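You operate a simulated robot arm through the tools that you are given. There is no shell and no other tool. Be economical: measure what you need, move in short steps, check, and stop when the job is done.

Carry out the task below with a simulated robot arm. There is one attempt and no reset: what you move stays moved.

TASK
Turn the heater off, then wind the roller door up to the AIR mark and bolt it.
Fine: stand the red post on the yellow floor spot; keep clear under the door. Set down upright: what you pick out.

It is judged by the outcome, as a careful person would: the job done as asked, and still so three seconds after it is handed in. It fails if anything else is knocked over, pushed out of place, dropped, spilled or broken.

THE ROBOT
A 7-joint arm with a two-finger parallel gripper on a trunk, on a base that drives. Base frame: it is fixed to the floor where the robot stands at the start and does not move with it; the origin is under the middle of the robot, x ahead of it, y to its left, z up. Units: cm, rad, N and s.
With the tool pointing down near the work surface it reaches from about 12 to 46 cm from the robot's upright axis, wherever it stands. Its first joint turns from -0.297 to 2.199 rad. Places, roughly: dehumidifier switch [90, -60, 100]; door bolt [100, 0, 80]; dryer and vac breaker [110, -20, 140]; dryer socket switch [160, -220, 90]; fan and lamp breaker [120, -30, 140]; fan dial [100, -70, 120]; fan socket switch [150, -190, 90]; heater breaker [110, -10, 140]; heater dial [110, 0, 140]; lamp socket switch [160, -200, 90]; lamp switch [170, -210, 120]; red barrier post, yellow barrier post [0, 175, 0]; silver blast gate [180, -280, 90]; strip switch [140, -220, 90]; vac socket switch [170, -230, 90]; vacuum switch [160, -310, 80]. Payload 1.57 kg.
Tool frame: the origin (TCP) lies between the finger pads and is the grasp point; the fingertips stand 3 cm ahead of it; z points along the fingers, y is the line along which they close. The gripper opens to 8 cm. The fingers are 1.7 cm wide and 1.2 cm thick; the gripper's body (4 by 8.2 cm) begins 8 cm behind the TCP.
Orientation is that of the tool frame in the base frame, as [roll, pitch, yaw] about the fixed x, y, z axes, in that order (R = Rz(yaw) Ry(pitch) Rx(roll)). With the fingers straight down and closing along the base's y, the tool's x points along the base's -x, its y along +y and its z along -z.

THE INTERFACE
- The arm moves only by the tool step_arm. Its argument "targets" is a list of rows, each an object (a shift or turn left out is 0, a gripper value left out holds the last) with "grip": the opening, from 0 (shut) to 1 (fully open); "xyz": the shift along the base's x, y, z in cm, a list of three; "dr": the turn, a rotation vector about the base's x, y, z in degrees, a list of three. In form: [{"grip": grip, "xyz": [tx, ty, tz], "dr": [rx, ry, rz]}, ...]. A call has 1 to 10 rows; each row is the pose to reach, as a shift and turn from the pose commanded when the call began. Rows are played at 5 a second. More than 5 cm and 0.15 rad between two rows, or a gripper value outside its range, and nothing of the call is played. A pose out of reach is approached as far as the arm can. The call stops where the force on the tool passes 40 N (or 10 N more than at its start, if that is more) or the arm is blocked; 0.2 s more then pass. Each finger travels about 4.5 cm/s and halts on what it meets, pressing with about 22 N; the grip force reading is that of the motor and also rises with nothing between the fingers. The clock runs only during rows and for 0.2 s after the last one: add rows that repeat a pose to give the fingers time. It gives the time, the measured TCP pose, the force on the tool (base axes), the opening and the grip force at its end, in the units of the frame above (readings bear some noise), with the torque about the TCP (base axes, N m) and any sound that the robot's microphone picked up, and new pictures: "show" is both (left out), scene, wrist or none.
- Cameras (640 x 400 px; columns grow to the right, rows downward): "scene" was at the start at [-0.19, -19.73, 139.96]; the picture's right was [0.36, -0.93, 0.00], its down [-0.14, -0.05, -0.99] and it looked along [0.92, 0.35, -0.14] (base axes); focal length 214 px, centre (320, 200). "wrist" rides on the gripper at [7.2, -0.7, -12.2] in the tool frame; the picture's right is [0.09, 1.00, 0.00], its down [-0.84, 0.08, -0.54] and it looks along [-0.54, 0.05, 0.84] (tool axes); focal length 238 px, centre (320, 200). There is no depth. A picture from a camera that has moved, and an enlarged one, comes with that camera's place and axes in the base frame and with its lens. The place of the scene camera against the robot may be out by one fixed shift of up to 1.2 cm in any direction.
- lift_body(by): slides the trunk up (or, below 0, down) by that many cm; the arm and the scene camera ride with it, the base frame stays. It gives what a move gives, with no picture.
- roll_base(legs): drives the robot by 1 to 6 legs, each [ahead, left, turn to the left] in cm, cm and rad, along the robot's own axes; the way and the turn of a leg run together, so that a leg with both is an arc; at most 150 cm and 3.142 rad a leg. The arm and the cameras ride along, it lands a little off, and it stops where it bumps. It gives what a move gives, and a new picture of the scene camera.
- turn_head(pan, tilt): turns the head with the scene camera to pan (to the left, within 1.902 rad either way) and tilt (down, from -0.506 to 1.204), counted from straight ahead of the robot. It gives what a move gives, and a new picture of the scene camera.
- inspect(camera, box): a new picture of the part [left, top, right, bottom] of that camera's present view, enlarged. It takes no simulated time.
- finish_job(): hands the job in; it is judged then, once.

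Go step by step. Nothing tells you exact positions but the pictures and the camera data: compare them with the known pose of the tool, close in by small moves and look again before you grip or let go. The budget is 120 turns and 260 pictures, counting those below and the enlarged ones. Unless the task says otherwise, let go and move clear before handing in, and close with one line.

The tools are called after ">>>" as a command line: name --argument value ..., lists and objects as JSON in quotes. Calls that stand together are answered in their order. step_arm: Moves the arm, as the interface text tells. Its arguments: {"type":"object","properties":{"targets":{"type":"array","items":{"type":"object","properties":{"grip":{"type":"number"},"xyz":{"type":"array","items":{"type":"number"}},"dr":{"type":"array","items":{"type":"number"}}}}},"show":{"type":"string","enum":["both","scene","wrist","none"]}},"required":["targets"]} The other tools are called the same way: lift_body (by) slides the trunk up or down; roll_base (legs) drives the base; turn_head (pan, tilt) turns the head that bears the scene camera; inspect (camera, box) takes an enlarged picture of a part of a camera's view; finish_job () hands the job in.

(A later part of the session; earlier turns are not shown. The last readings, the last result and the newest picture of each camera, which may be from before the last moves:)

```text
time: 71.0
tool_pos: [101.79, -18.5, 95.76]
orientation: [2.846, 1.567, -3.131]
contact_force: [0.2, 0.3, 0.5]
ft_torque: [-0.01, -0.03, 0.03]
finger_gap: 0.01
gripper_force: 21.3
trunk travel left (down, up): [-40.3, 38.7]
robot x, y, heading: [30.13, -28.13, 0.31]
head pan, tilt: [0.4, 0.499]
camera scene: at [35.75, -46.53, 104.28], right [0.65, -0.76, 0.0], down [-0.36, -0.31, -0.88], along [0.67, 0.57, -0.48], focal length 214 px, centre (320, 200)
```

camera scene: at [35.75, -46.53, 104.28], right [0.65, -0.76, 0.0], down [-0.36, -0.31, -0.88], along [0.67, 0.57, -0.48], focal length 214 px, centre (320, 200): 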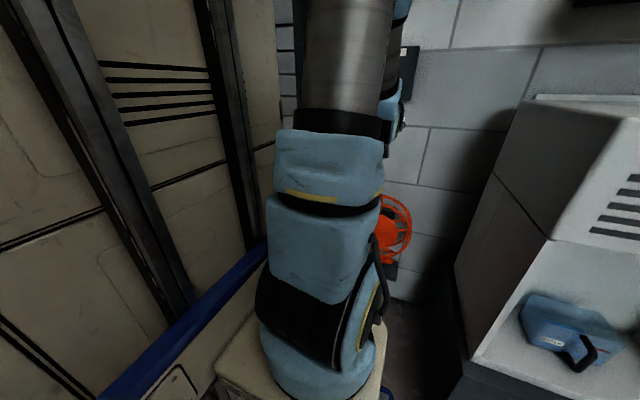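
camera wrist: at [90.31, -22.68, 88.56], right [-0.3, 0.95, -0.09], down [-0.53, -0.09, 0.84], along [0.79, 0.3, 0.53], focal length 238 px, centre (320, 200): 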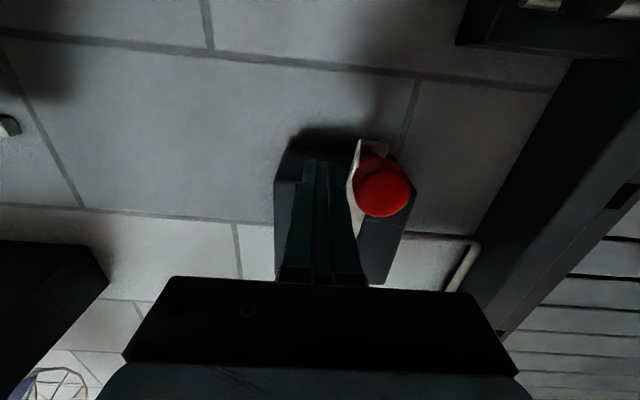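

The door rises about 46 cm per turn, so I've overshot: the lower hole is near z 100 and the bolt at 84. I'll push the crank back anticlockwise, a bit at a time.

>>> step_arm --targets '[{"xyz": [-4.76, -1.53, 0]}, {"xyz": [-6.05, 2.47, 0]}, {"xyz": [-7.33, 6.47, 0]}, {"xyz": [-4.95, 7.2, -0.2]}, {"xyz": [-2.57, 8.0, -0.2]}, {"xyz": [-1.76, 5.46, 0]}, {"xyz": [-0.68, 2.11, -0.8]}, {"xyz": [0.33, -1.03, 0.42]}, {"xyz": [1.15, -3.58, 2.7]}, {"xyz": [1.86, -5.8, 5.77]}]' --show "wrist"

>>> turn_head --pan 0.5 --tilt 0.1

>>> inspect --camera "scene" --box '[290, 40, 430, 300]'

```text
time: 73.2
tool_pos: [103.57, -24.26, 101.36]
orientation: [2.752, 1.566, 3.057]
contact_force: [1.3, 0.3, 0.4]
ft_torque: [0.03, -0.06, -0.01]
finger_gap: 0.0
gripper_force: 20.9
trunk travel left (down, up): [-40.3, 38.7]
robot x, y, heading: [30.3, -28.0, 0.313]
head pan, tilt: [0.4, 0.499]
camera wrist: at [92.2, -28.49, 94.28], right [-0.3, 0.95, -0.09], down [-0.54, -0.09, 0.84], along [0.79, 0.3, 0.54], focal length 238 px, centre (320, 200)
```

wrist: 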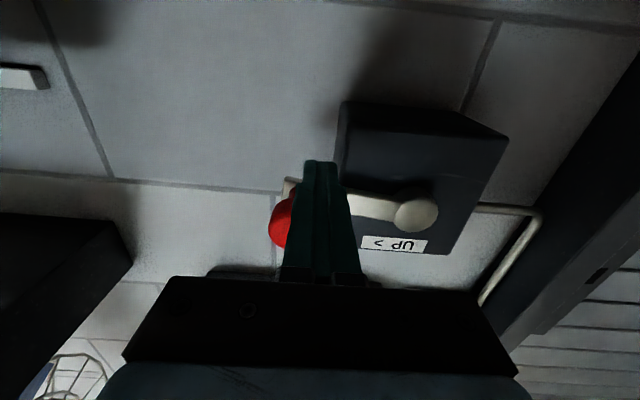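

```text
time: 74.1
tool_pos: [103.42, -24.13, 101.34]
orientation: [2.829, 1.566, 3.134]
contact_force: [-0.5, -0.2, -0.2]
ft_torque: [-0.03, -0.02, -0.03]
finger_gap: 0.01
gripper_force: 21.7
trunk travel left (down, up): [-40.3, 38.7]
robot x, y, heading: [30.19, -28.04, 0.309]
head pan, tilt: [0.499, 0.099]
camera scene: at [35.2, -45.8, 107.98], right [0.72, -0.69, 0.0], down [-0.07, -0.07, -0.99], along [0.69, 0.72, -0.1], focal length 214 px, centre (320, 200)
```

scene: 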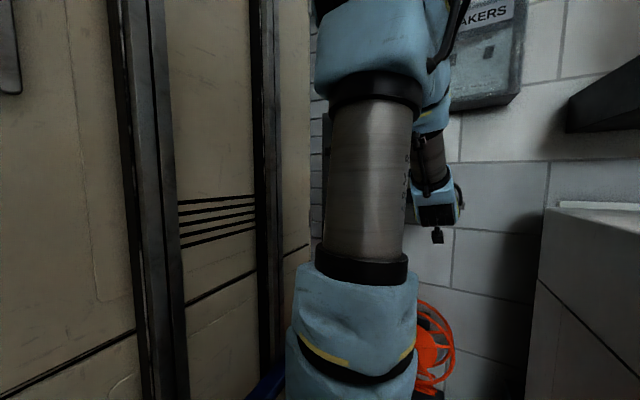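

```text
1.54 times, centred on (360, 170) of scene
camera zoom: at [35.2, -45.8, 107.98], right [0.72, -0.69, 0.0], down [-0.07, -0.07, -0.99], along [0.69, 0.72, -0.1], focal length 330 px, centre (258, 246)
```

zoom: 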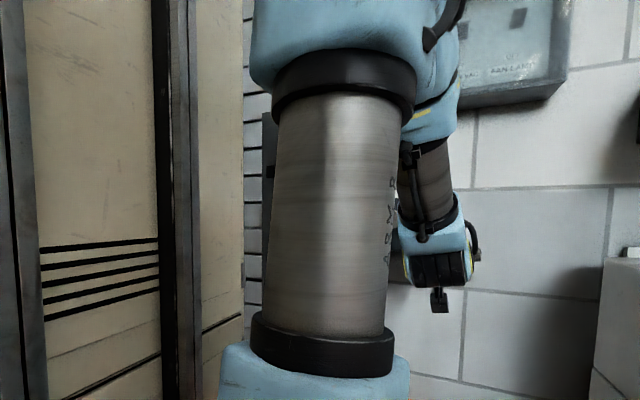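

>>> step_arm --targets '[{"xyz": [0.54, -1.69, 3.47]}, {"xyz": [0.62, -1.91, 6.09]}, {"xyz": [0.62, -1.91, 6.09]}, {"xyz": [-4, -3.4, 5]}, {"xyz": [-6.5, 0, 3]}, {"xyz": [-8, 4.5, 1]}, {"xyz": [-9.5, 9, -1]}, {"xyz": [-11, 13.5, -3]}, {"xyz": [-11, 13.5, -6]}]' --show "both"

>>> inspect --camera "scene" --box '[290, 40, 430, 300]'

>>> inspect --camera "wrist" --box '[300, 0, 640, 240]'

```text
refused: row 6 steps farther than a row can; nothing moved
```

```text
1.54 times, centred on (360, 170) of scene
camera zoom: at [35.2, -45.8, 107.98], right [0.72, -0.69, 0.0], down [-0.07, -0.07, -0.99], along [0.69, 0.72, -0.1], focal length 330 px, centre (258, 246)
```

zoom: 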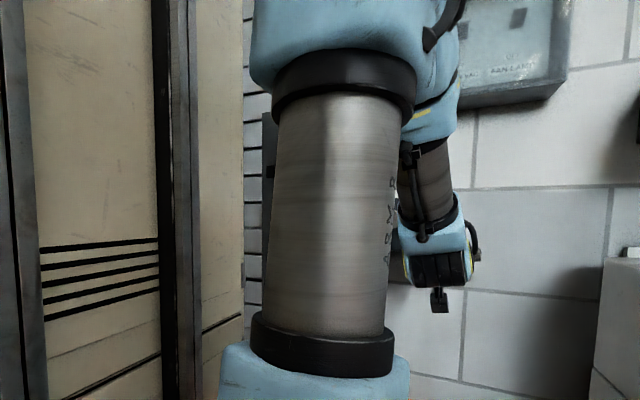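

```text
1.67 times, centred on (470, 120) of wrist
camera zoom: at [92.15, -28.38, 94.19], right [-0.3, 0.95, -0.09], down [-0.54, -0.09, 0.84], along [0.79, 0.3, 0.54], focal length 397 px, centre (70, 333)
```

zoom: 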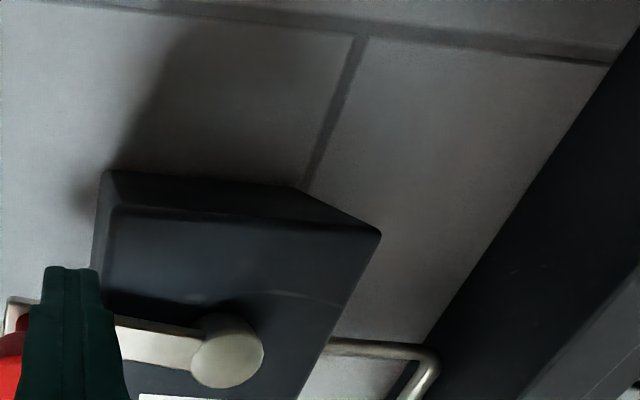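

>>> step_arm --targets '[{"xyz": [0.54, -1.69, 3.47]}, {"xyz": [0.62, -1.91, 6.09]}, {"xyz": [0.62, -1.91, 6.09]}, {"xyz": [-4, -3.4, 6.09]}, {"xyz": [-6, -0.5, 4]}, {"xyz": [-7.3, 3.6, 2]}, {"xyz": [-8.6, 7.7, 0]}, {"xyz": [-9.9, 11.8, -2]}, {"xyz": [-11, 15, -5]}, {"xyz": [-11, 15, -9]}]' --show "both"

>>> inspect --camera "scene" --box '[290, 40, 430, 300]'

>>> inspect --camera "wrist" --box '[300, 0, 640, 240]'

```text
time: 76.3
tool_pos: [92.56, -9.18, 92.29]
orientation: [2.946, 1.565, -3.031]
contact_force: [0.1, -0.3, 0.4]
ft_torque: [0.01, 0.04, -0.02]
finger_gap: 0.0
gripper_force: 21.2
trunk travel left (down, up): [-40.3, 38.7]
robot x, y, heading: [30.41, -27.86, 0.31]
head pan, tilt: [0.499, 0.099]
camera scene: at [35.17, -45.8, 107.99], right [0.72, -0.69, 0.0], down [-0.07, -0.07, -1.0], along [0.69, 0.72, -0.1], focal length 214 px, centre (320, 200)
camera wrist: at [81.17, -13.34, 85.28], right [-0.3, 0.95, -0.09], down [-0.54, -0.09, 0.84], along [0.79, 0.3, 0.54], focal length 238 px, centre (320, 200)
```

scene: 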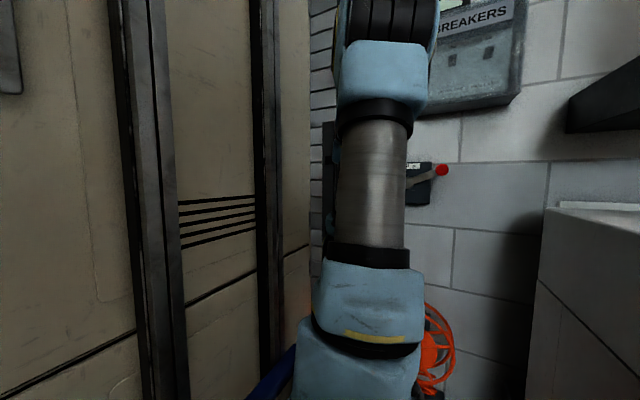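
wrist: 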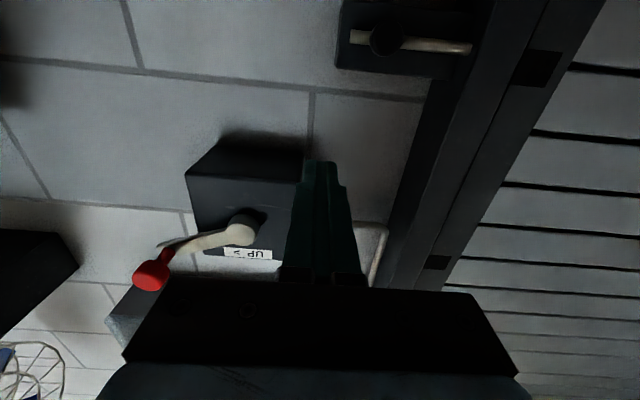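

```text
1.54 times, centred on (360, 170) of scene
camera zoom: at [35.17, -45.8, 107.99], right [0.72, -0.69, 0.0], down [-0.07, -0.07, -1.0], along [0.69, 0.72, -0.1], focal length 330 px, centre (258, 246)
```

zoom: 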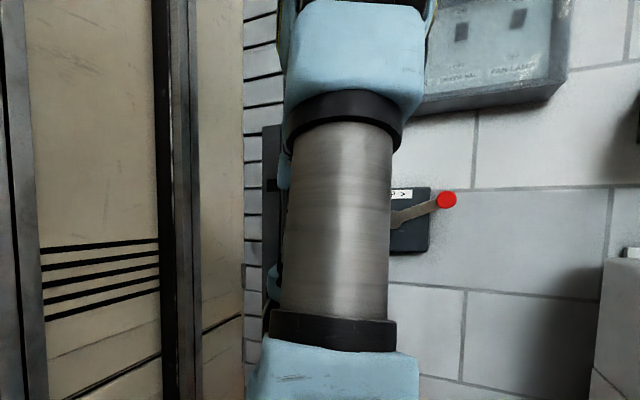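

```text
1.67 times, centred on (470, 120) of wrist
camera zoom: at [81.17, -13.34, 85.28], right [-0.3, 0.95, -0.09], down [-0.54, -0.09, 0.84], along [0.79, 0.3, 0.54], focal length 397 px, centre (70, 333)
```

zoom: 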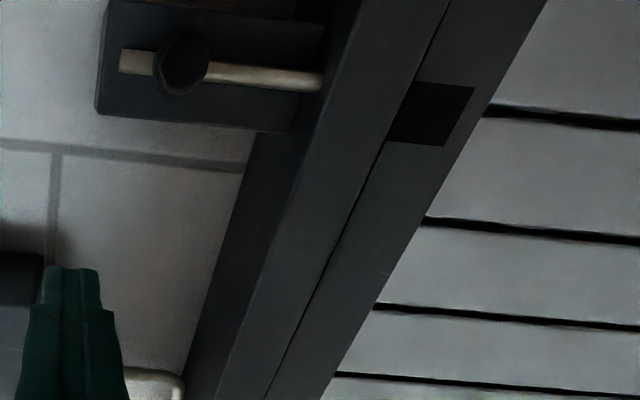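

The lower hole is about 1.4 cm too high for the bolt, so it needs roughly 11° more anticlockwise.

>>> step_arm --targets '[{"xyz": [1.22, -3.81, 2.5]}, {"xyz": [2.45, -7.62, 5]}, {"xyz": [3.67, -11.42, 7.5]}, {"xyz": [4.9, -15.23, 10]}, {"xyz": [6.03, -18.75, 12.3]}, {"xyz": [8.89, -17.83, 12.3]}, {"xyz": [11.74, -16.91, 12.3]}, {"xyz": [11.73, -16.89, 15.16]}, {"xyz": [11.51, -16.22, 16.98]}, {"xyz": [11.51, -16.22, 16.98]}]' --show "none"

>>> step_arm --targets '[{"xyz": [0.1, -0.3, -1.5]}, {"xyz": [-4, -2, -1.5]}, {"xyz": [-6.2, 1.5, -4]}, {"xyz": [-7.4, 5.3, -6.5]}, {"xyz": [-8.6, 9.1, -9]}, {"xyz": [-9.8, 12.9, -11.5]}, {"xyz": [-11, 15.6, -14.5]}, {"xyz": [-11.5, 17, -18]}, {"xyz": [-11.5, 17, -18]}]' --show "wrist"

>>> inspect --camera "wrist" --box '[300, 0, 640, 240]'

```text
time: 78.5
tool_pos: [104.19, -25.46, 109.41]
orientation: [2.799, 1.565, 3.105]
contact_force: [-0.3, 0.1, -0.2]
ft_torque: [0.06, -0.02, -0.02]
finger_gap: 0.0
gripper_force: 20.9
trunk travel left (down, up): [-40.3, 38.7]
robot x, y, heading: [30.44, -27.99, 0.316]
head pan, tilt: [0.499, 0.099]
```

```text
time: 80.5
tool_pos: [92.54, -8.52, 91.31]
orientation: [2.902, 1.566, -3.075]
contact_force: [-0.2, -0.1, -0.9]
ft_torque: [-0.01, 0.0, 0.0]
finger_gap: 0.0
gripper_force: 21.3
trunk travel left (down, up): [-40.3, 38.7]
robot x, y, heading: [30.13, -28.13, 0.308]
head pan, tilt: [0.499, 0.099]
camera wrist: at [81.16, -12.74, 84.17], right [-0.3, 0.95, -0.09], down [-0.54, -0.09, 0.84], along [0.79, 0.3, 0.54], focal length 238 px, centre (320, 200)
```

wrist: 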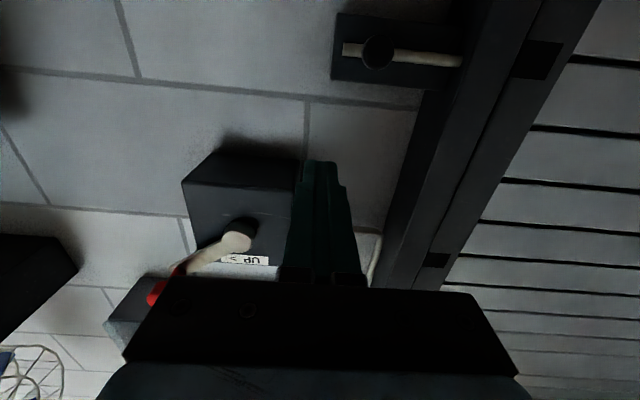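

```text
1.67 times, centred on (470, 120) of wrist
camera zoom: at [81.16, -12.74, 84.17], right [-0.3, 0.95, -0.09], down [-0.54, -0.09, 0.84], along [0.79, 0.3, 0.54], focal length 397 px, centre (70, 333)
```

zoom: 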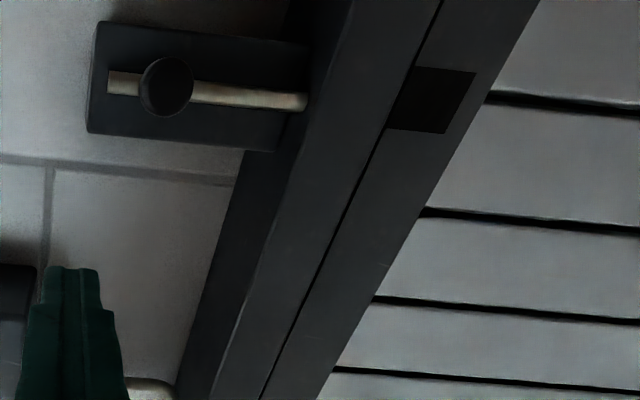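

By the geometry the lower hole is now level with the bolt. I'll lower the trunk, move back to the bolt, and check the AIR mark.

>>> roll_base --legs '[[-3, 9, 0]]'

>>> lift_body --by -18

>>> step_arm --targets '[{"grip": 0.55, "xyz": [1, -3, 2]}, {"grip": 0.55, "xyz": [1, -3, 5.8]}, {"grip": 0.55, "xyz": [1, -3, 10.4]}, {"grip": 0.55, "xyz": [1, -3, 10.4]}]' --show "both"

>>> inspect --camera "wrist" --box '[220, 40, 540, 240]'

>>> inspect --camera "scene" --box '[290, 160, 410, 400]'

```text
time: 81.7
tool_pos: [86.86, -0.76, 91.35]
orientation: [2.841, 1.566, -3.135]
contact_force: [-0.5, 0.4, -1.0]
ft_torque: [-0.01, 0.0, 0.01]
finger_gap: 0.03
gripper_force: 21.1
trunk travel left (down, up): [-40.3, 38.7]
robot x, y, heading: [24.47, -20.42, 0.311]
head pan, tilt: [0.499, 0.099]
camera scene: at [29.57, -38.12, 107.98], right [0.72, -0.69, 0.0], down [-0.07, -0.07, -1.0], along [0.69, 0.72, -0.1], focal length 214 px, centre (320, 200)
```

scene: 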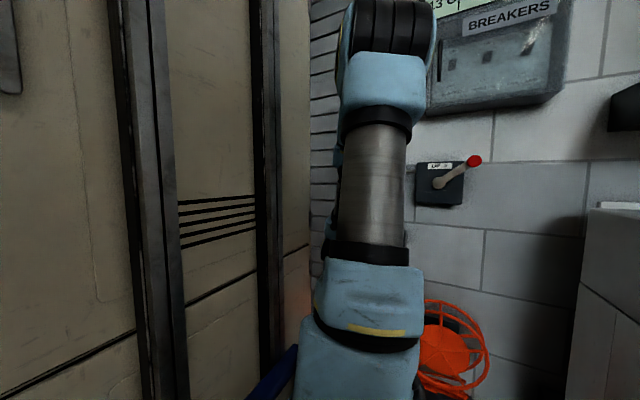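

```text
time: 83.7
tool_pos: [86.8, -0.78, 73.3]
orientation: [2.836, 1.566, -3.139]
contact_force: [-0.1, -0.2, 0.1]
ft_torque: [0.01, -0.03, -0.04]
finger_gap: 0.01
gripper_force: 21.3
trunk travel left (down, up): [-22.3, 56.7]
robot x, y, heading: [24.71, -20.23, 0.315]
head pan, tilt: [0.499, 0.099]
```

```text
time: 84.7
tool_pos: [87.85, -3.78, 83.67]
orientation: [2.833, 1.567, 3.141]
contact_force: [-0.1, 0.5, 0.8]
ft_torque: [0.0, -0.03, 0.0]
finger_gap: 4.37
gripper_force: 0.0
trunk travel left (down, up): [-22.3, 56.7]
robot x, y, heading: [24.58, -20.49, 0.311]
head pan, tilt: [0.499, 0.099]
camera scene: at [29.57, -38.12, 89.98], right [0.72, -0.69, 0.0], down [-0.07, -0.07, -1.0], along [0.69, 0.72, -0.1], focal length 214 px, centre (320, 200)
camera wrist: at [76.5, -8.0, 76.64], right [-0.3, 0.95, -0.09], down [-0.54, -0.09, 0.84], along [0.79, 0.3, 0.54], focal length 238 px, centre (320, 200)
```

scene: 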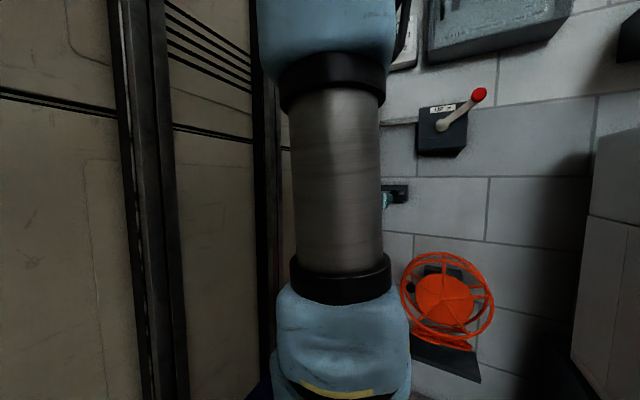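
wrist: 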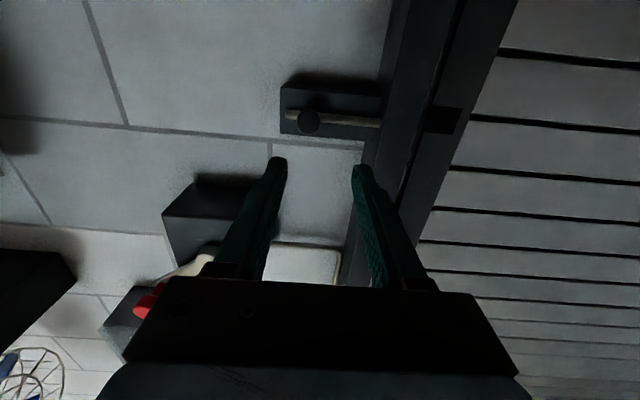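

```text
2.00 times, centred on (380, 140) of wrist
camera zoom: at [76.5, -8.0, 76.64], right [-0.3, 0.95, -0.09], down [-0.54, -0.09, 0.84], along [0.79, 0.3, 0.54], focal length 477 px, centre (200, 320)
```

zoom: 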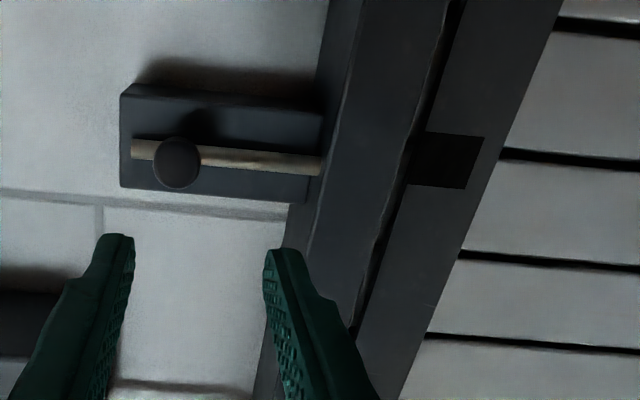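

```text
1.67 times, centred on (350, 280) of scene
camera zoom: at [29.57, -38.12, 89.98], right [0.72, -0.69, 0.0], down [-0.07, -0.07, -1.0], along [0.69, 0.72, -0.1], focal length 358 px, centre (270, 67)
```

zoom: 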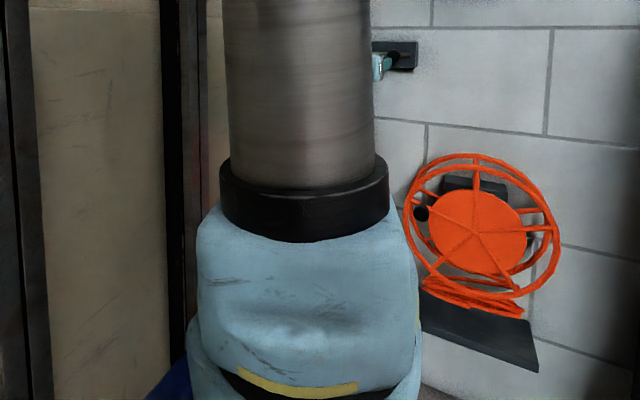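

>>> step_arm --targets '[{"xyz": [-2, -0.6, 2]}, {"xyz": [-4.5, -1.5, 4]}]' --show "none"

>>> turn_head --pan 0.65 --tilt 0.45

```text
time: 85.2
tool_pos: [83.38, -5.2, 87.75]
orientation: [2.833, 1.563, 3.139]
contact_force: [0.2, -1.0, -1.0]
ft_torque: [0.01, -0.02, 0.05]
finger_gap: 4.4
gripper_force: 0.1
trunk travel left (down, up): [-22.3, 56.7]
robot x, y, heading: [24.49, -20.2, 0.312]
head pan, tilt: [0.499, 0.099]
```

```text
time: 86.1
tool_pos: [83.36, -5.22, 87.59]
orientation: [2.855, 1.566, -3.12]
contact_force: [-0.2, -0.1, 0.8]
ft_torque: [0.0, 0.01, 0.03]
finger_gap: 4.39
gripper_force: 0.0
trunk travel left (down, up): [-22.3, 56.7]
robot x, y, heading: [25.07, -20.63, 0.314]
head pan, tilt: [0.649, 0.45]
camera scene: at [28.5, -37.26, 86.73], right [0.82, -0.57, 0.0], down [-0.25, -0.36, -0.9], along [0.52, 0.74, -0.43], focal length 214 px, centre (320, 200)
```

scene: 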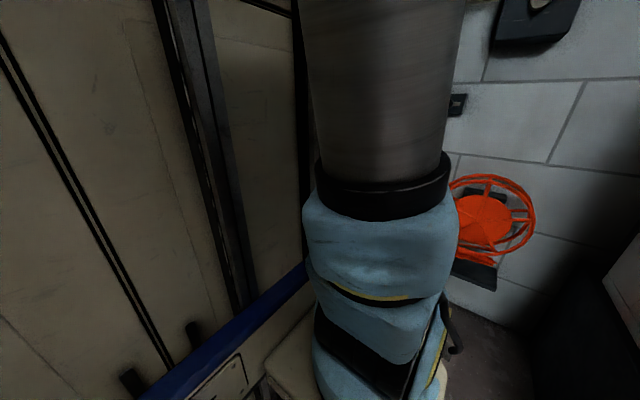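

>>> turn_head --pan 0.2 --tilt 0.1

>>> inspect --camera "scene" --box '[300, 60, 500, 220]'

>>> step_arm --targets '[{"grip": 0.55}]' --show "wrist"

```text
time: 87.0
tool_pos: [83.51, -5.2, 87.76]
orientation: [2.852, 1.566, -3.125]
contact_force: [-0.9, 0.7, -0.8]
ft_torque: [0.03, 0.03, -0.02]
finger_gap: 4.41
gripper_force: 0.1
trunk travel left (down, up): [-22.3, 56.7]
robot x, y, heading: [24.58, -20.63, 0.316]
head pan, tilt: [0.201, 0.099]
camera scene: at [31.25, -40.27, 89.98], right [0.49, -0.87, 0.0], down [-0.09, -0.05, -0.99], along [0.87, 0.49, -0.1], focal length 214 px, centre (320, 200)
```

scene: 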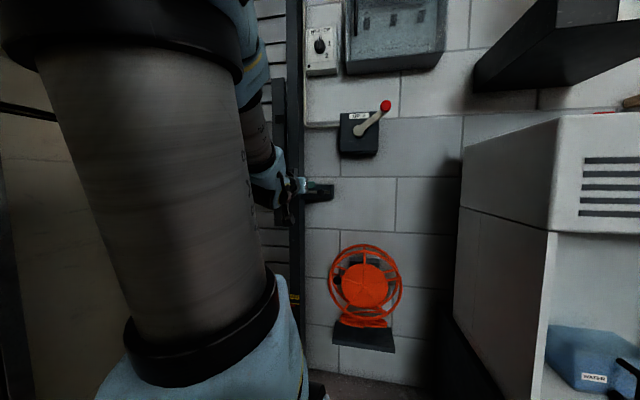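

```text
2.50 times, centred on (400, 140) of scene
camera zoom: at [31.25, -40.27, 89.98], right [0.49, -0.87, 0.0], down [-0.09, -0.05, -0.99], along [0.87, 0.49, -0.1], focal length 536 px, centre (120, 350)
```

zoom: 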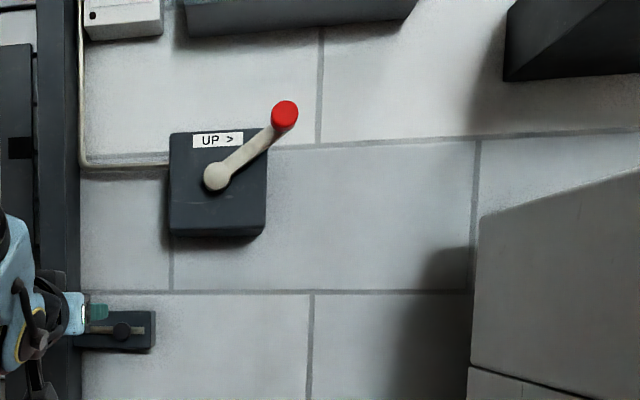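

```text
time: 87.4
tool_pos: [83.46, -5.35, 87.66]
orientation: [2.845, 1.567, -3.13]
contact_force: [-0.3, -1.1, 0.2]
ft_torque: [-0.02, -0.01, 0.01]
finger_gap: 4.42
gripper_force: 0.0
trunk travel left (down, up): [-22.3, 56.7]
robot x, y, heading: [24.5, -20.78, 0.314]
head pan, tilt: [0.201, 0.099]
camera wrist: at [72.06, -9.47, 80.61], right [-0.3, 0.95, -0.09], down [-0.54, -0.09, 0.84], along [0.79, 0.3, 0.54], focal length 238 px, centre (320, 200)
```

wrist: 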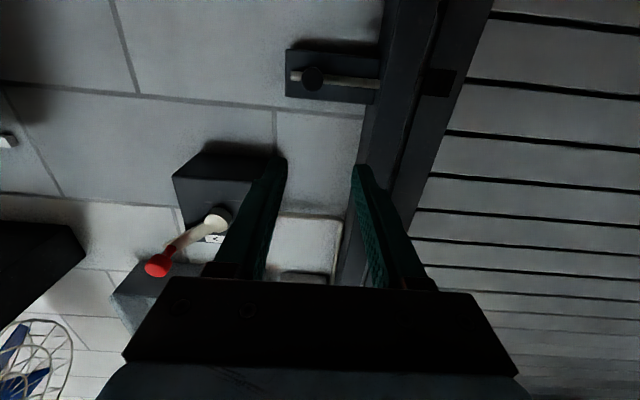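

>>> inspect --camera "scene" --box '[240, 180, 340, 400]'

>>> inspect --camera "scene" --box '[255, 260, 325, 330]'

```text
1.82 times, centred on (290, 290) of scene
camera zoom: at [31.25, -40.28, 89.98], right [0.49, -0.87, 0.0], down [-0.09, -0.05, -1.0], along [0.87, 0.49, -0.1], focal length 390 px, centre (374, 36)
```

zoom: 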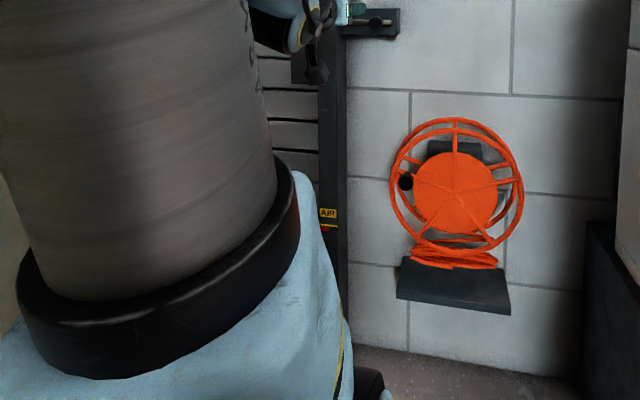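

```text
5.71 times, centred on (290, 295) of scene
camera zoom: at [31.25, -40.28, 89.98], right [0.49, -0.87, 0.0], down [-0.09, -0.05, -1.0], along [0.87, 0.49, -0.1], focal length 1226 px, centre (491, -343)
```

zoom: 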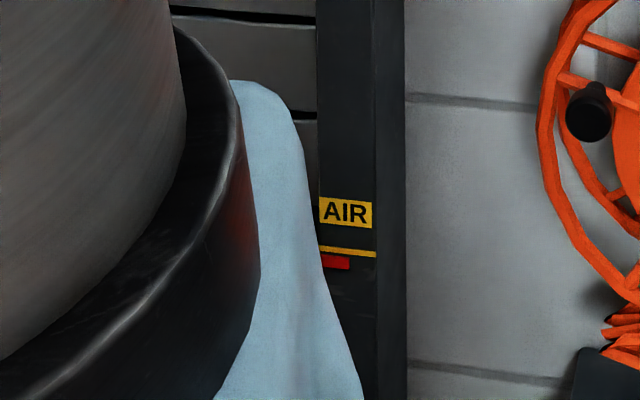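

The red door mark sits about 0.7 cm below the AIR line, which matches the hole estimate. I'll nudge the crank roughly 5° clockwise.

>>> lift_body --by 18

>>> roll_base --legs '[[3, -9, 0]]'

>>> step_arm --targets '[{"grip": 0, "xyz": [1.1, -3.5, 3.3]}, {"grip": 0, "xyz": [2.2, -6.9, 6.6]}, {"grip": 0, "xyz": [3.33, -10.4, 10.4]}, {"grip": 0, "xyz": [3.33, -10.4, 10.4]}]' --show "both"

```text
time: 89.4
tool_pos: [83.45, -5.28, 105.79]
orientation: [2.848, 1.564, -3.13]
contact_force: [0.5, -0.6, 0.3]
ft_torque: [-0.02, 0.01, -0.02]
finger_gap: 4.4
gripper_force: 0.1
trunk travel left (down, up): [-40.3, 38.7]
robot x, y, heading: [24.43, -20.66, 0.318]
head pan, tilt: [0.201, 0.099]
```

```text
time: 90.5
tool_pos: [88.97, -12.91, 105.7]
orientation: [2.844, 1.563, -3.133]
contact_force: [0.1, 0.4, -0.1]
ft_torque: [0.06, 0.01, 0.0]
finger_gap: 4.43
gripper_force: 0.0
trunk travel left (down, up): [-40.3, 38.7]
robot x, y, heading: [30.42, -27.98, 0.316]
head pan, tilt: [0.201, 0.099]
camera scene: at [36.94, -47.95, 107.98], right [0.49, -0.87, 0.0], down [-0.09, -0.05, -1.0], along [0.87, 0.49, -0.1], focal length 214 px, centre (320, 200)
```

scene: 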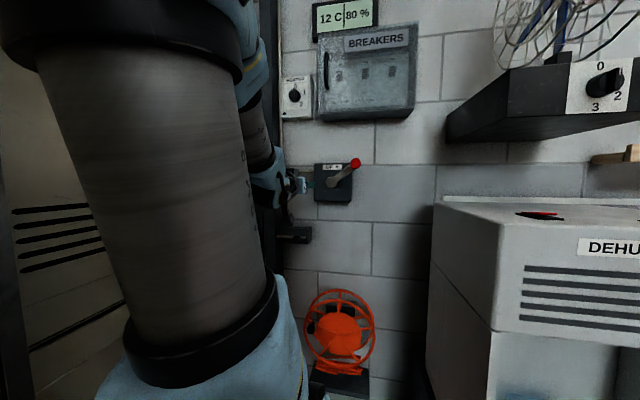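

```text
refused: row 3 steps farther than a row can; nothing moved
```

>>> step_arm --targets '[{"grip": 0, "xyz": [0.85, -2.62, 2.6]}, {"xyz": [1.7, -5.24, 5.2]}, {"xyz": [2.5, -7.85, 7.8]}, {"xyz": [3.37, -10.47, 10.4]}, {"xyz": [6.7, -9.4, 10.4]}, {"xyz": [10.0, -8.35, 10.4]}, {"xyz": [13.4, -7.25, 10.4]}, {"xyz": [13.4, -7.25, 10.4]}]' --show "wrist"

>>> inspect --camera "wrist" --box '[180, 60, 460, 240]'

```text
time: 92.3
tool_pos: [102.62, -20.03, 116.12]
orientation: [2.858, 1.565, -3.115]
contact_force: [-0.3, 0.4, -0.1]
ft_torque: [0.0, 0.01, -0.01]
finger_gap: 0.0
gripper_force: 21.6
out of reach, approached as far as the arm can: row 1, 2, 3, 4, 5
trunk travel left (down, up): [-40.3, 38.7]
robot x, y, heading: [29.98, -28.14, 0.311]
head pan, tilt: [0.201, 0.099]
camera wrist: at [91.27, -24.34, 108.98], right [-0.3, 0.95, -0.09], down [-0.54, -0.09, 0.84], along [0.79, 0.3, 0.53], focal length 238 px, centre (320, 200)
```

wrist: 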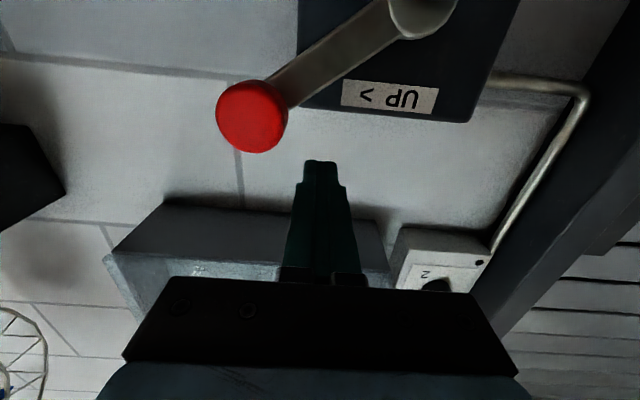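

```text
2.22 times, centred on (320, 150) of wrist
camera zoom: at [91.27, -24.34, 108.98], right [-0.3, 0.95, -0.09], down [-0.54, -0.09, 0.84], along [0.79, 0.3, 0.53], focal length 530 px, centre (320, 311)
```

zoom: 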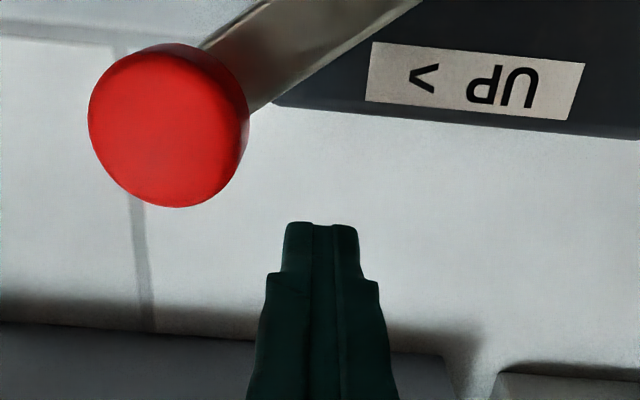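

>>> step_arm --targets '[{"xyz": [0.2, -0.6, -1.3]}, {"xyz": [0.38, -1.18, -2.44]}, {"xyz": [0.56, -1.75, -3.09]}, {"xyz": [0.56, -1.75, -3.09]}]' --show "wrist"

>>> step_arm --targets '[{"xyz": [-0.2, 0.7, 1.3]}, {"xyz": [-4.4, -0.2, 1.3]}, {"xyz": [-6.2, 2.5, -1]}, {"xyz": [-8.5, 5, -3.5]}, {"xyz": [-11, 7.5, -6]}, {"xyz": [-13, 7.5, -7.5]}]' --show "none"

>>> roll_base --legs '[[-3, 9, 0]]'

>>> lift_body --by -18

>>> turn_head --pan 0.15 --tilt 0.2

```text
time: 93.3
tool_pos: [103.09, -21.86, 112.97]
orientation: [2.824, 1.564, 3.13]
contact_force: [0.8, 0.3, 0.0]
ft_torque: [-0.04, 0.04, 0.02]
finger_gap: 0.02
gripper_force: 21.4
trunk travel left (down, up): [-40.3, 38.7]
robot x, y, heading: [30.25, -28.0, 0.309]
head pan, tilt: [0.201, 0.099]
camera wrist: at [91.75, -26.09, 105.87], right [-0.3, 0.95, -0.09], down [-0.53, -0.09, 0.84], along [0.79, 0.3, 0.53], focal length 238 px, centre (320, 200)
```

wrist: 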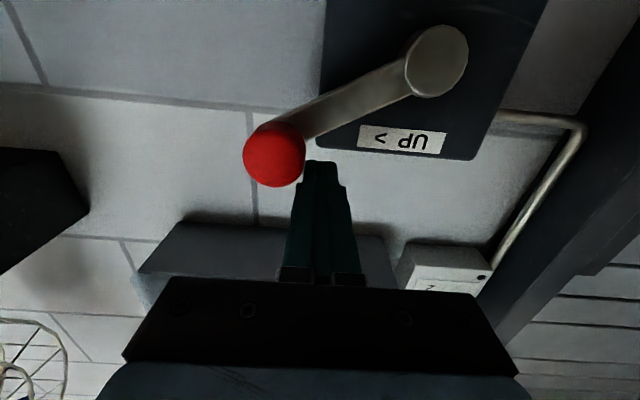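

```text
time: 94.7
tool_pos: [89.95, -14.24, 105.53]
orientation: [2.912, 1.566, -3.065]
contact_force: [-0.2, 0.3, 0.2]
ft_torque: [0.0, 0.01, 0.02]
finger_gap: 0.0
gripper_force: 21.9
trunk travel left (down, up): [-40.3, 38.7]
robot x, y, heading: [30.24, -28.35, 0.313]
head pan, tilt: [0.201, 0.099]
```

```text
time: 95.8
tool_pos: [84.45, -6.68, 105.56]
orientation: [2.847, 1.566, -3.128]
contact_force: [0.2, 0.4, 0.6]
ft_torque: [-0.02, 0.01, 0.01]
finger_gap: 0.0
gripper_force: 21.3
trunk travel left (down, up): [-40.3, 38.7]
robot x, y, heading: [24.95, -20.48, 0.315]
head pan, tilt: [0.201, 0.099]
camera scene: at [31.31, -40.23, 107.98], right [0.49, -0.87, 0.0], down [-0.09, -0.05, -1.0], along [0.87, 0.49, -0.1], focal length 214 px, centre (320, 200)
```

scene: 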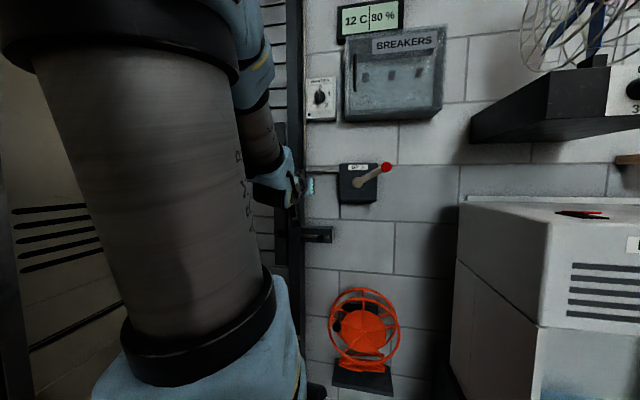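

```text
time: 97.8
tool_pos: [84.39, -6.68, 87.47]
orientation: [2.846, 1.566, -3.13]
contact_force: [0.4, -0.7, 0.1]
ft_torque: [0.04, 0.0, 0.01]
finger_gap: 0.0
gripper_force: 21.6
trunk travel left (down, up): [-22.3, 56.7]
robot x, y, heading: [24.57, -20.64, 0.312]
head pan, tilt: [0.201, 0.099]
```

```text
time: 98.5
tool_pos: [84.51, -6.65, 87.43]
orientation: [2.848, 1.565, -3.128]
contact_force: [0.0, 0.0, -0.1]
ft_torque: [0.0, 0.0, 0.04]
finger_gap: 0.02
gripper_force: 21.1
trunk travel left (down, up): [-22.3, 56.7]
robot x, y, heading: [24.66, -20.05, 0.317]
head pan, tilt: [0.15, 0.201]
camera scene: at [31.63, -40.59, 89.05], right [0.45, -0.9, 0.0], down [-0.18, -0.09, -0.98], along [0.88, 0.44, -0.2], focal length 214 px, centre (320, 200)
```

scene: 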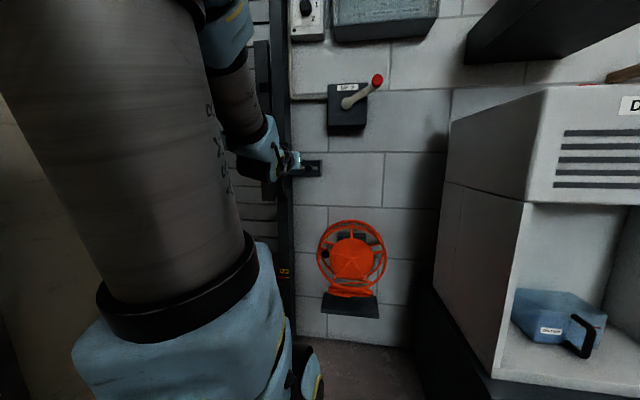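

>>> inspect --camera "scene" --box '[255, 240, 315, 300]'

>>> step_arm --targets '[{"grip": 0.55, "xyz": [0.5, 0.2, -2]}, {"grip": 0.55, "xyz": [1.2, 0.4, -3.6]}]' --show "wrist"

>>> inspect --camera "wrist" --box '[220, 40, 540, 240]'

```text
6.67 times, centred on (285, 270) of scene
camera zoom: at [31.63, -40.59, 89.05], right [0.45, -0.9, 0.0], down [-0.18, -0.09, -0.98], along [0.88, 0.44, -0.2], focal length 1430 px, centre (553, -267)
```

zoom: 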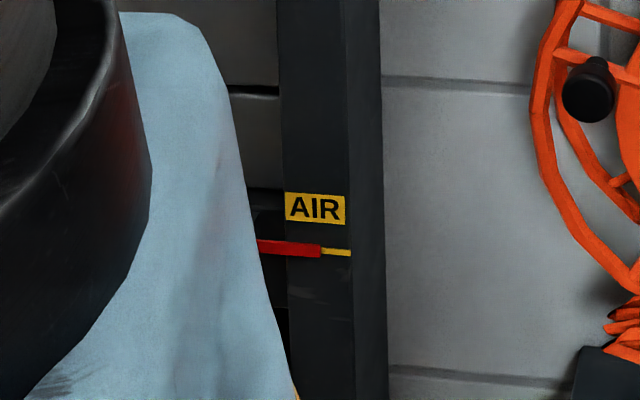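

```text
time: 99.1
tool_pos: [85.66, -6.25, 83.91]
orientation: [2.787, 1.565, 3.092]
contact_force: [0.3, 0.7, -0.1]
ft_torque: [-0.03, 0.01, -0.01]
finger_gap: 4.41
gripper_force: 0.0
trunk travel left (down, up): [-22.3, 56.7]
robot x, y, heading: [24.48, -20.0, 0.312]
head pan, tilt: [0.15, 0.201]
camera wrist: at [74.29, -10.51, 76.83], right [-0.3, 0.95, -0.09], down [-0.54, -0.09, 0.84], along [0.79, 0.3, 0.54], focal length 238 px, centre (320, 200)
```

wrist: 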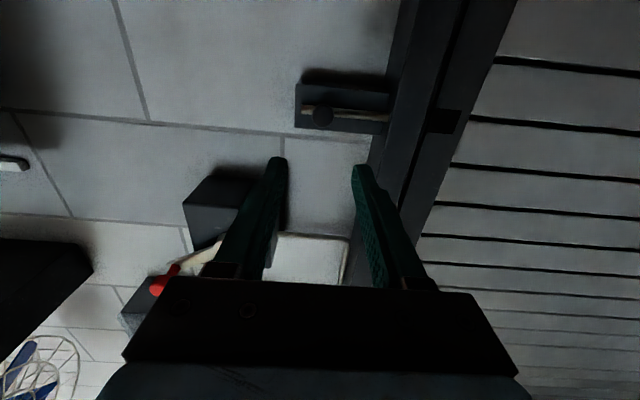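

```text
2.00 times, centred on (380, 140) of wrist
camera zoom: at [74.29, -10.51, 76.83], right [-0.3, 0.95, -0.09], down [-0.54, -0.09, 0.84], along [0.79, 0.3, 0.54], focal length 477 px, centre (200, 320)
```

zoom: 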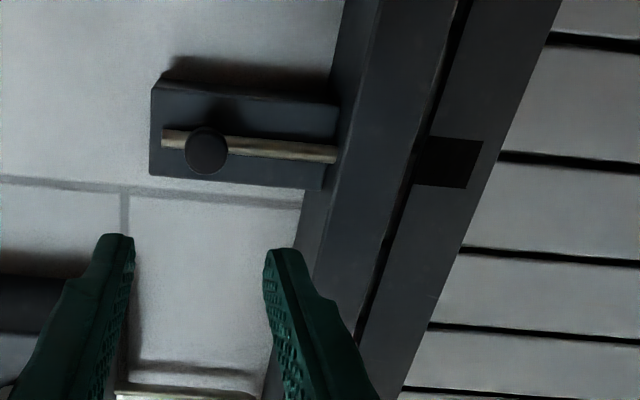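

The red door mark meets the AIR line exactly. Next I drive the bolt home.

>>> roll_base --legs '[[10, 0, 0]]'

>>> step_arm --targets '[{"grip": 0.55}]' --show "wrist"

>>> inspect --camera "wrist" --box '[210, 40, 430, 200]'

```text
time: 100.3
tool_pos: [95.31, -2.99, 83.96]
orientation: [2.845, 1.565, -3.13]
contact_force: [0.2, 0.3, -0.1]
ft_torque: [-0.01, 0.01, 0.03]
finger_gap: 4.39
gripper_force: 0.0
trunk travel left (down, up): [-22.3, 56.7]
robot x, y, heading: [34.29, -17.63, 0.31]
head pan, tilt: [0.15, 0.201]
camera scene: at [41.27, -37.48, 89.05], right [0.45, -0.9, 0.0], down [-0.18, -0.09, -0.98], along [0.88, 0.44, -0.2], focal length 214 px, centre (320, 200)
```

scene: 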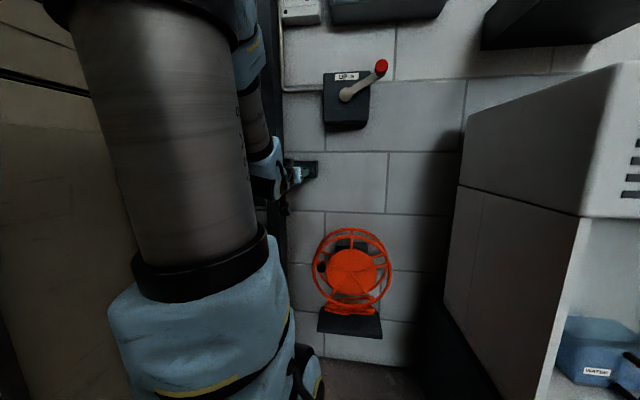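

```text
time: 100.7
tool_pos: [95.44, -3.11, 84.0]
orientation: [2.843, 1.565, -3.138]
contact_force: [-0.4, 0.3, -0.4]
ft_torque: [-0.01, 0.0, -0.01]
finger_gap: 4.41
gripper_force: 0.1
trunk travel left (down, up): [-22.3, 56.7]
robot x, y, heading: [34.4, -17.15, 0.313]
head pan, tilt: [0.15, 0.201]
camera wrist: at [83.94, -7.4, 76.84], right [-0.3, 0.95, -0.09], down [-0.54, -0.09, 0.84], along [0.79, 0.3, 0.54], focal length 238 px, centre (320, 200)
```

wrist: 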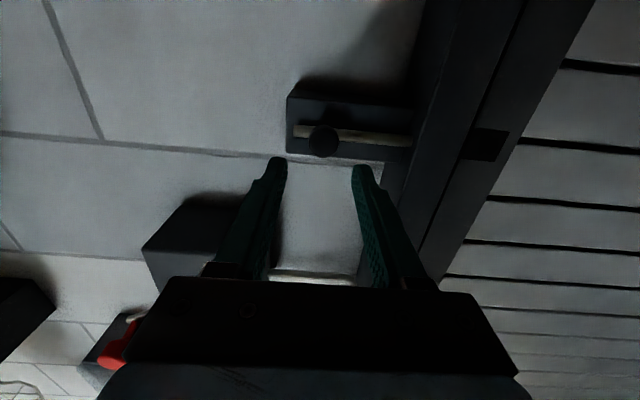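

```text
2.50 times, centred on (320, 120) of wrist
camera zoom: at [83.94, -7.4, 76.84], right [-0.3, 0.95, -0.09], down [-0.54, -0.09, 0.84], along [0.79, 0.3, 0.54], focal length 596 px, centre (320, 400)
```

zoom: 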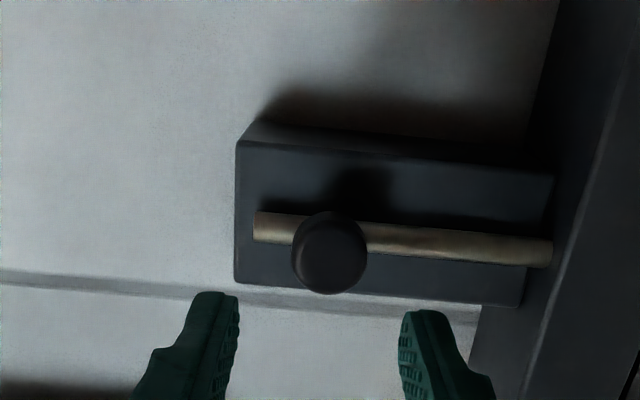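

>>> step_arm --targets '[{"xyz": [2.6, 0.9, 0]}, {"xyz": [5.1, 1.8, 0]}, {"xyz": [7.5, 2.6, 0]}, {"xyz": [7.5, 2.6, 0], "grip": 0}, {"xyz": [7.5, 2.6, 0], "grip": 0}, {"xyz": [7.5, 2.6, 0], "grip": 0}, {"xyz": [7.5, 2.6, 0], "grip": 0}]' --show "none"

>>> step_arm --targets '[{"xyz": [-0.31, 0.95, 0]}, {"xyz": [-0.61, 1.9, 0]}, {"xyz": [-0.92, 2.86, 0]}, {"xyz": [-1.19, 3.7, 0]}, {"xyz": [-1.3, 4.05, 0]}]' --show "wrist"

>>> inspect --camera "wrist" --box '[210, 60, 540, 240]'

```text
time: 102.3
tool_pos: [102.82, -0.46, 84.0]
orientation: [2.976, 1.564, -2.997]
contact_force: [2.8, 12.2, 0.8]
ft_torque: [0.0, 0.06, 0.23]
finger_gap: 2.73
gripper_force: 37.7
trunk travel left (down, up): [-22.3, 56.7]
robot x, y, heading: [34.53, -17.59, 0.313]
head pan, tilt: [0.15, 0.201]
```

```text
time: 103.5
tool_pos: [101.6, 3.34, 84.14]
orientation: [2.649, 1.567, 2.954]
contact_force: [-0.1, -7.5, 6.0]
ft_torque: [-0.08, -0.2, -0.08]
finger_gap: 2.75
gripper_force: 37.4
trunk travel left (down, up): [-22.3, 56.7]
robot x, y, heading: [34.51, -17.39, 0.314]
head pan, tilt: [0.15, 0.201]
camera wrist: at [90.19, -0.81, 76.9], right [-0.3, 0.95, -0.09], down [-0.54, -0.09, 0.84], along [0.79, 0.3, 0.54], focal length 238 px, centre (320, 200)
```

wrist: 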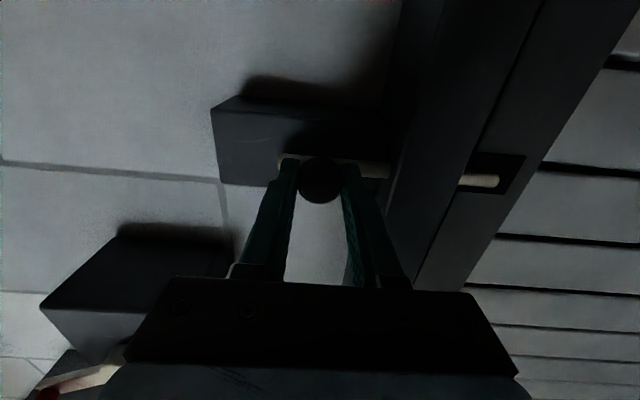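

```text
1.94 times, centred on (375, 150) of wrist
camera zoom: at [90.19, -0.81, 76.9], right [-0.3, 0.95, -0.09], down [-0.54, -0.09, 0.84], along [0.79, 0.3, 0.54], focal length 462 px, centre (213, 297)
```

zoom: 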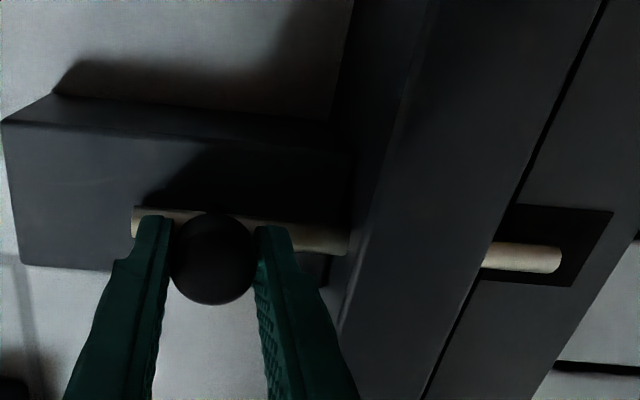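

The bolt is fully home in the lower hole. I'll let go, back off, and turn to find the red post.

>>> step_arm --targets '[{"xyz": [0, 0, 0], "grip": 0.55}, {"xyz": [0, 0, 0], "grip": 0.55}, {"xyz": [-4, -1.3, 0]}, {"xyz": [-8, -2.6, 0]}]' --show "none"

>>> roll_base --legs '[[-32, 0, 0], [0, 0, 0.9]]'

>>> turn_head --pan 0.0 --tilt 0.3

>>> turn_head --pan -0.7 --tilt 0.35

```text
time: 104.5
tool_pos: [93.59, 0.89, 83.94]
orientation: [2.895, 1.566, -3.082]
contact_force: [-0.3, -0.2, -0.4]
ft_torque: [-0.01, 0.04, -0.02]
finger_gap: 4.44
gripper_force: 0.0
trunk travel left (down, up): [-22.3, 56.7]
robot x, y, heading: [34.09, -16.88, 0.315]
head pan, tilt: [0.15, 0.201]
```

```text
time: 108.9
tool_pos: [25.95, 30.59, 84.0]
orientation: [2.848, 1.565, -2.224]
contact_force: [-0.6, -0.5, -0.4]
ft_torque: [-0.02, 0.01, 0.03]
finger_gap: 4.43
gripper_force: 0.0
trunk travel left (down, up): [-22.3, 56.7]
robot x, y, heading: [3.7, -27.41, 1.219]
head pan, tilt: [0.15, 0.201]
camera scene: at [23.41, -33.57, 89.05], right [0.98, -0.2, 0.0], down [-0.04, -0.2, -0.98], along [0.2, 0.96, -0.2], focal length 214 px, centre (320, 200)
```

scene: 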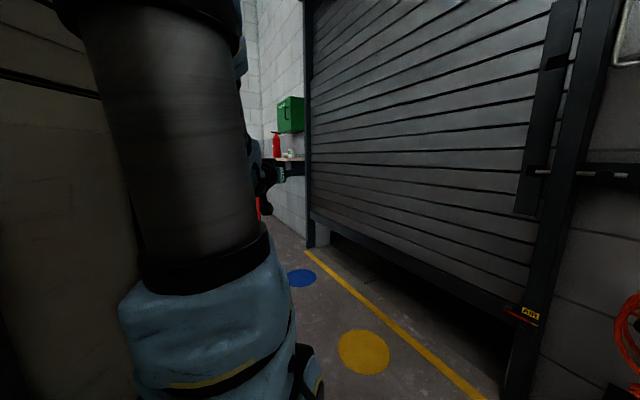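

```text
time: 109.6
tool_pos: [25.88, 30.61, 83.85]
orientation: [2.861, 1.566, -2.21]
contact_force: [0.0, 0.0, 0.6]
ft_torque: [0.01, -0.03, 0.02]
finger_gap: 4.41
gripper_force: 0.1
trunk travel left (down, up): [-22.3, 56.7]
robot x, y, heading: [3.41, -26.83, 1.219]
head pan, tilt: [0.0, 0.3]
camera scene: at [24.75, -33.93, 88.12], right [0.94, -0.35, 0.0], down [-0.1, -0.28, -0.96], along [0.33, 0.9, -0.3], focal length 214 px, centre (320, 200)
```

scene: 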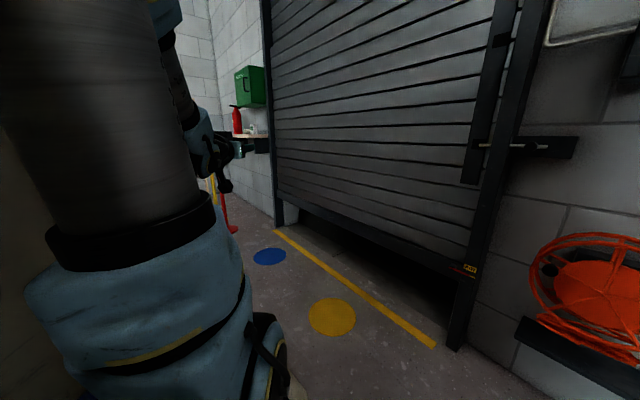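

```text
time: 110.7
tool_pos: [25.9, 30.6, 84.01]
orientation: [2.857, 1.566, -2.216]
contact_force: [0.4, -0.1, -0.1]
ft_torque: [-0.04, -0.04, 0.02]
finger_gap: 4.4
gripper_force: 0.0
trunk travel left (down, up): [-22.3, 56.7]
robot x, y, heading: [3.77, -27.17, 1.217]
head pan, tilt: [-0.7, 0.351]
camera scene: at [29.61, -38.09, 87.65], right [0.49, -0.87, 0.0], down [-0.3, -0.17, -0.94], along [0.82, 0.46, -0.34], focal length 214 px, centre (320, 200)
```

scene: 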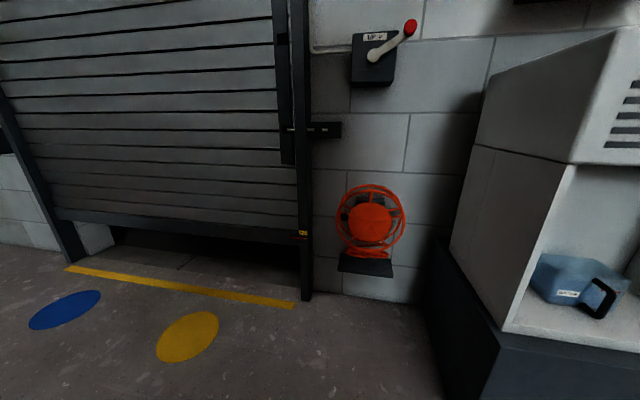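

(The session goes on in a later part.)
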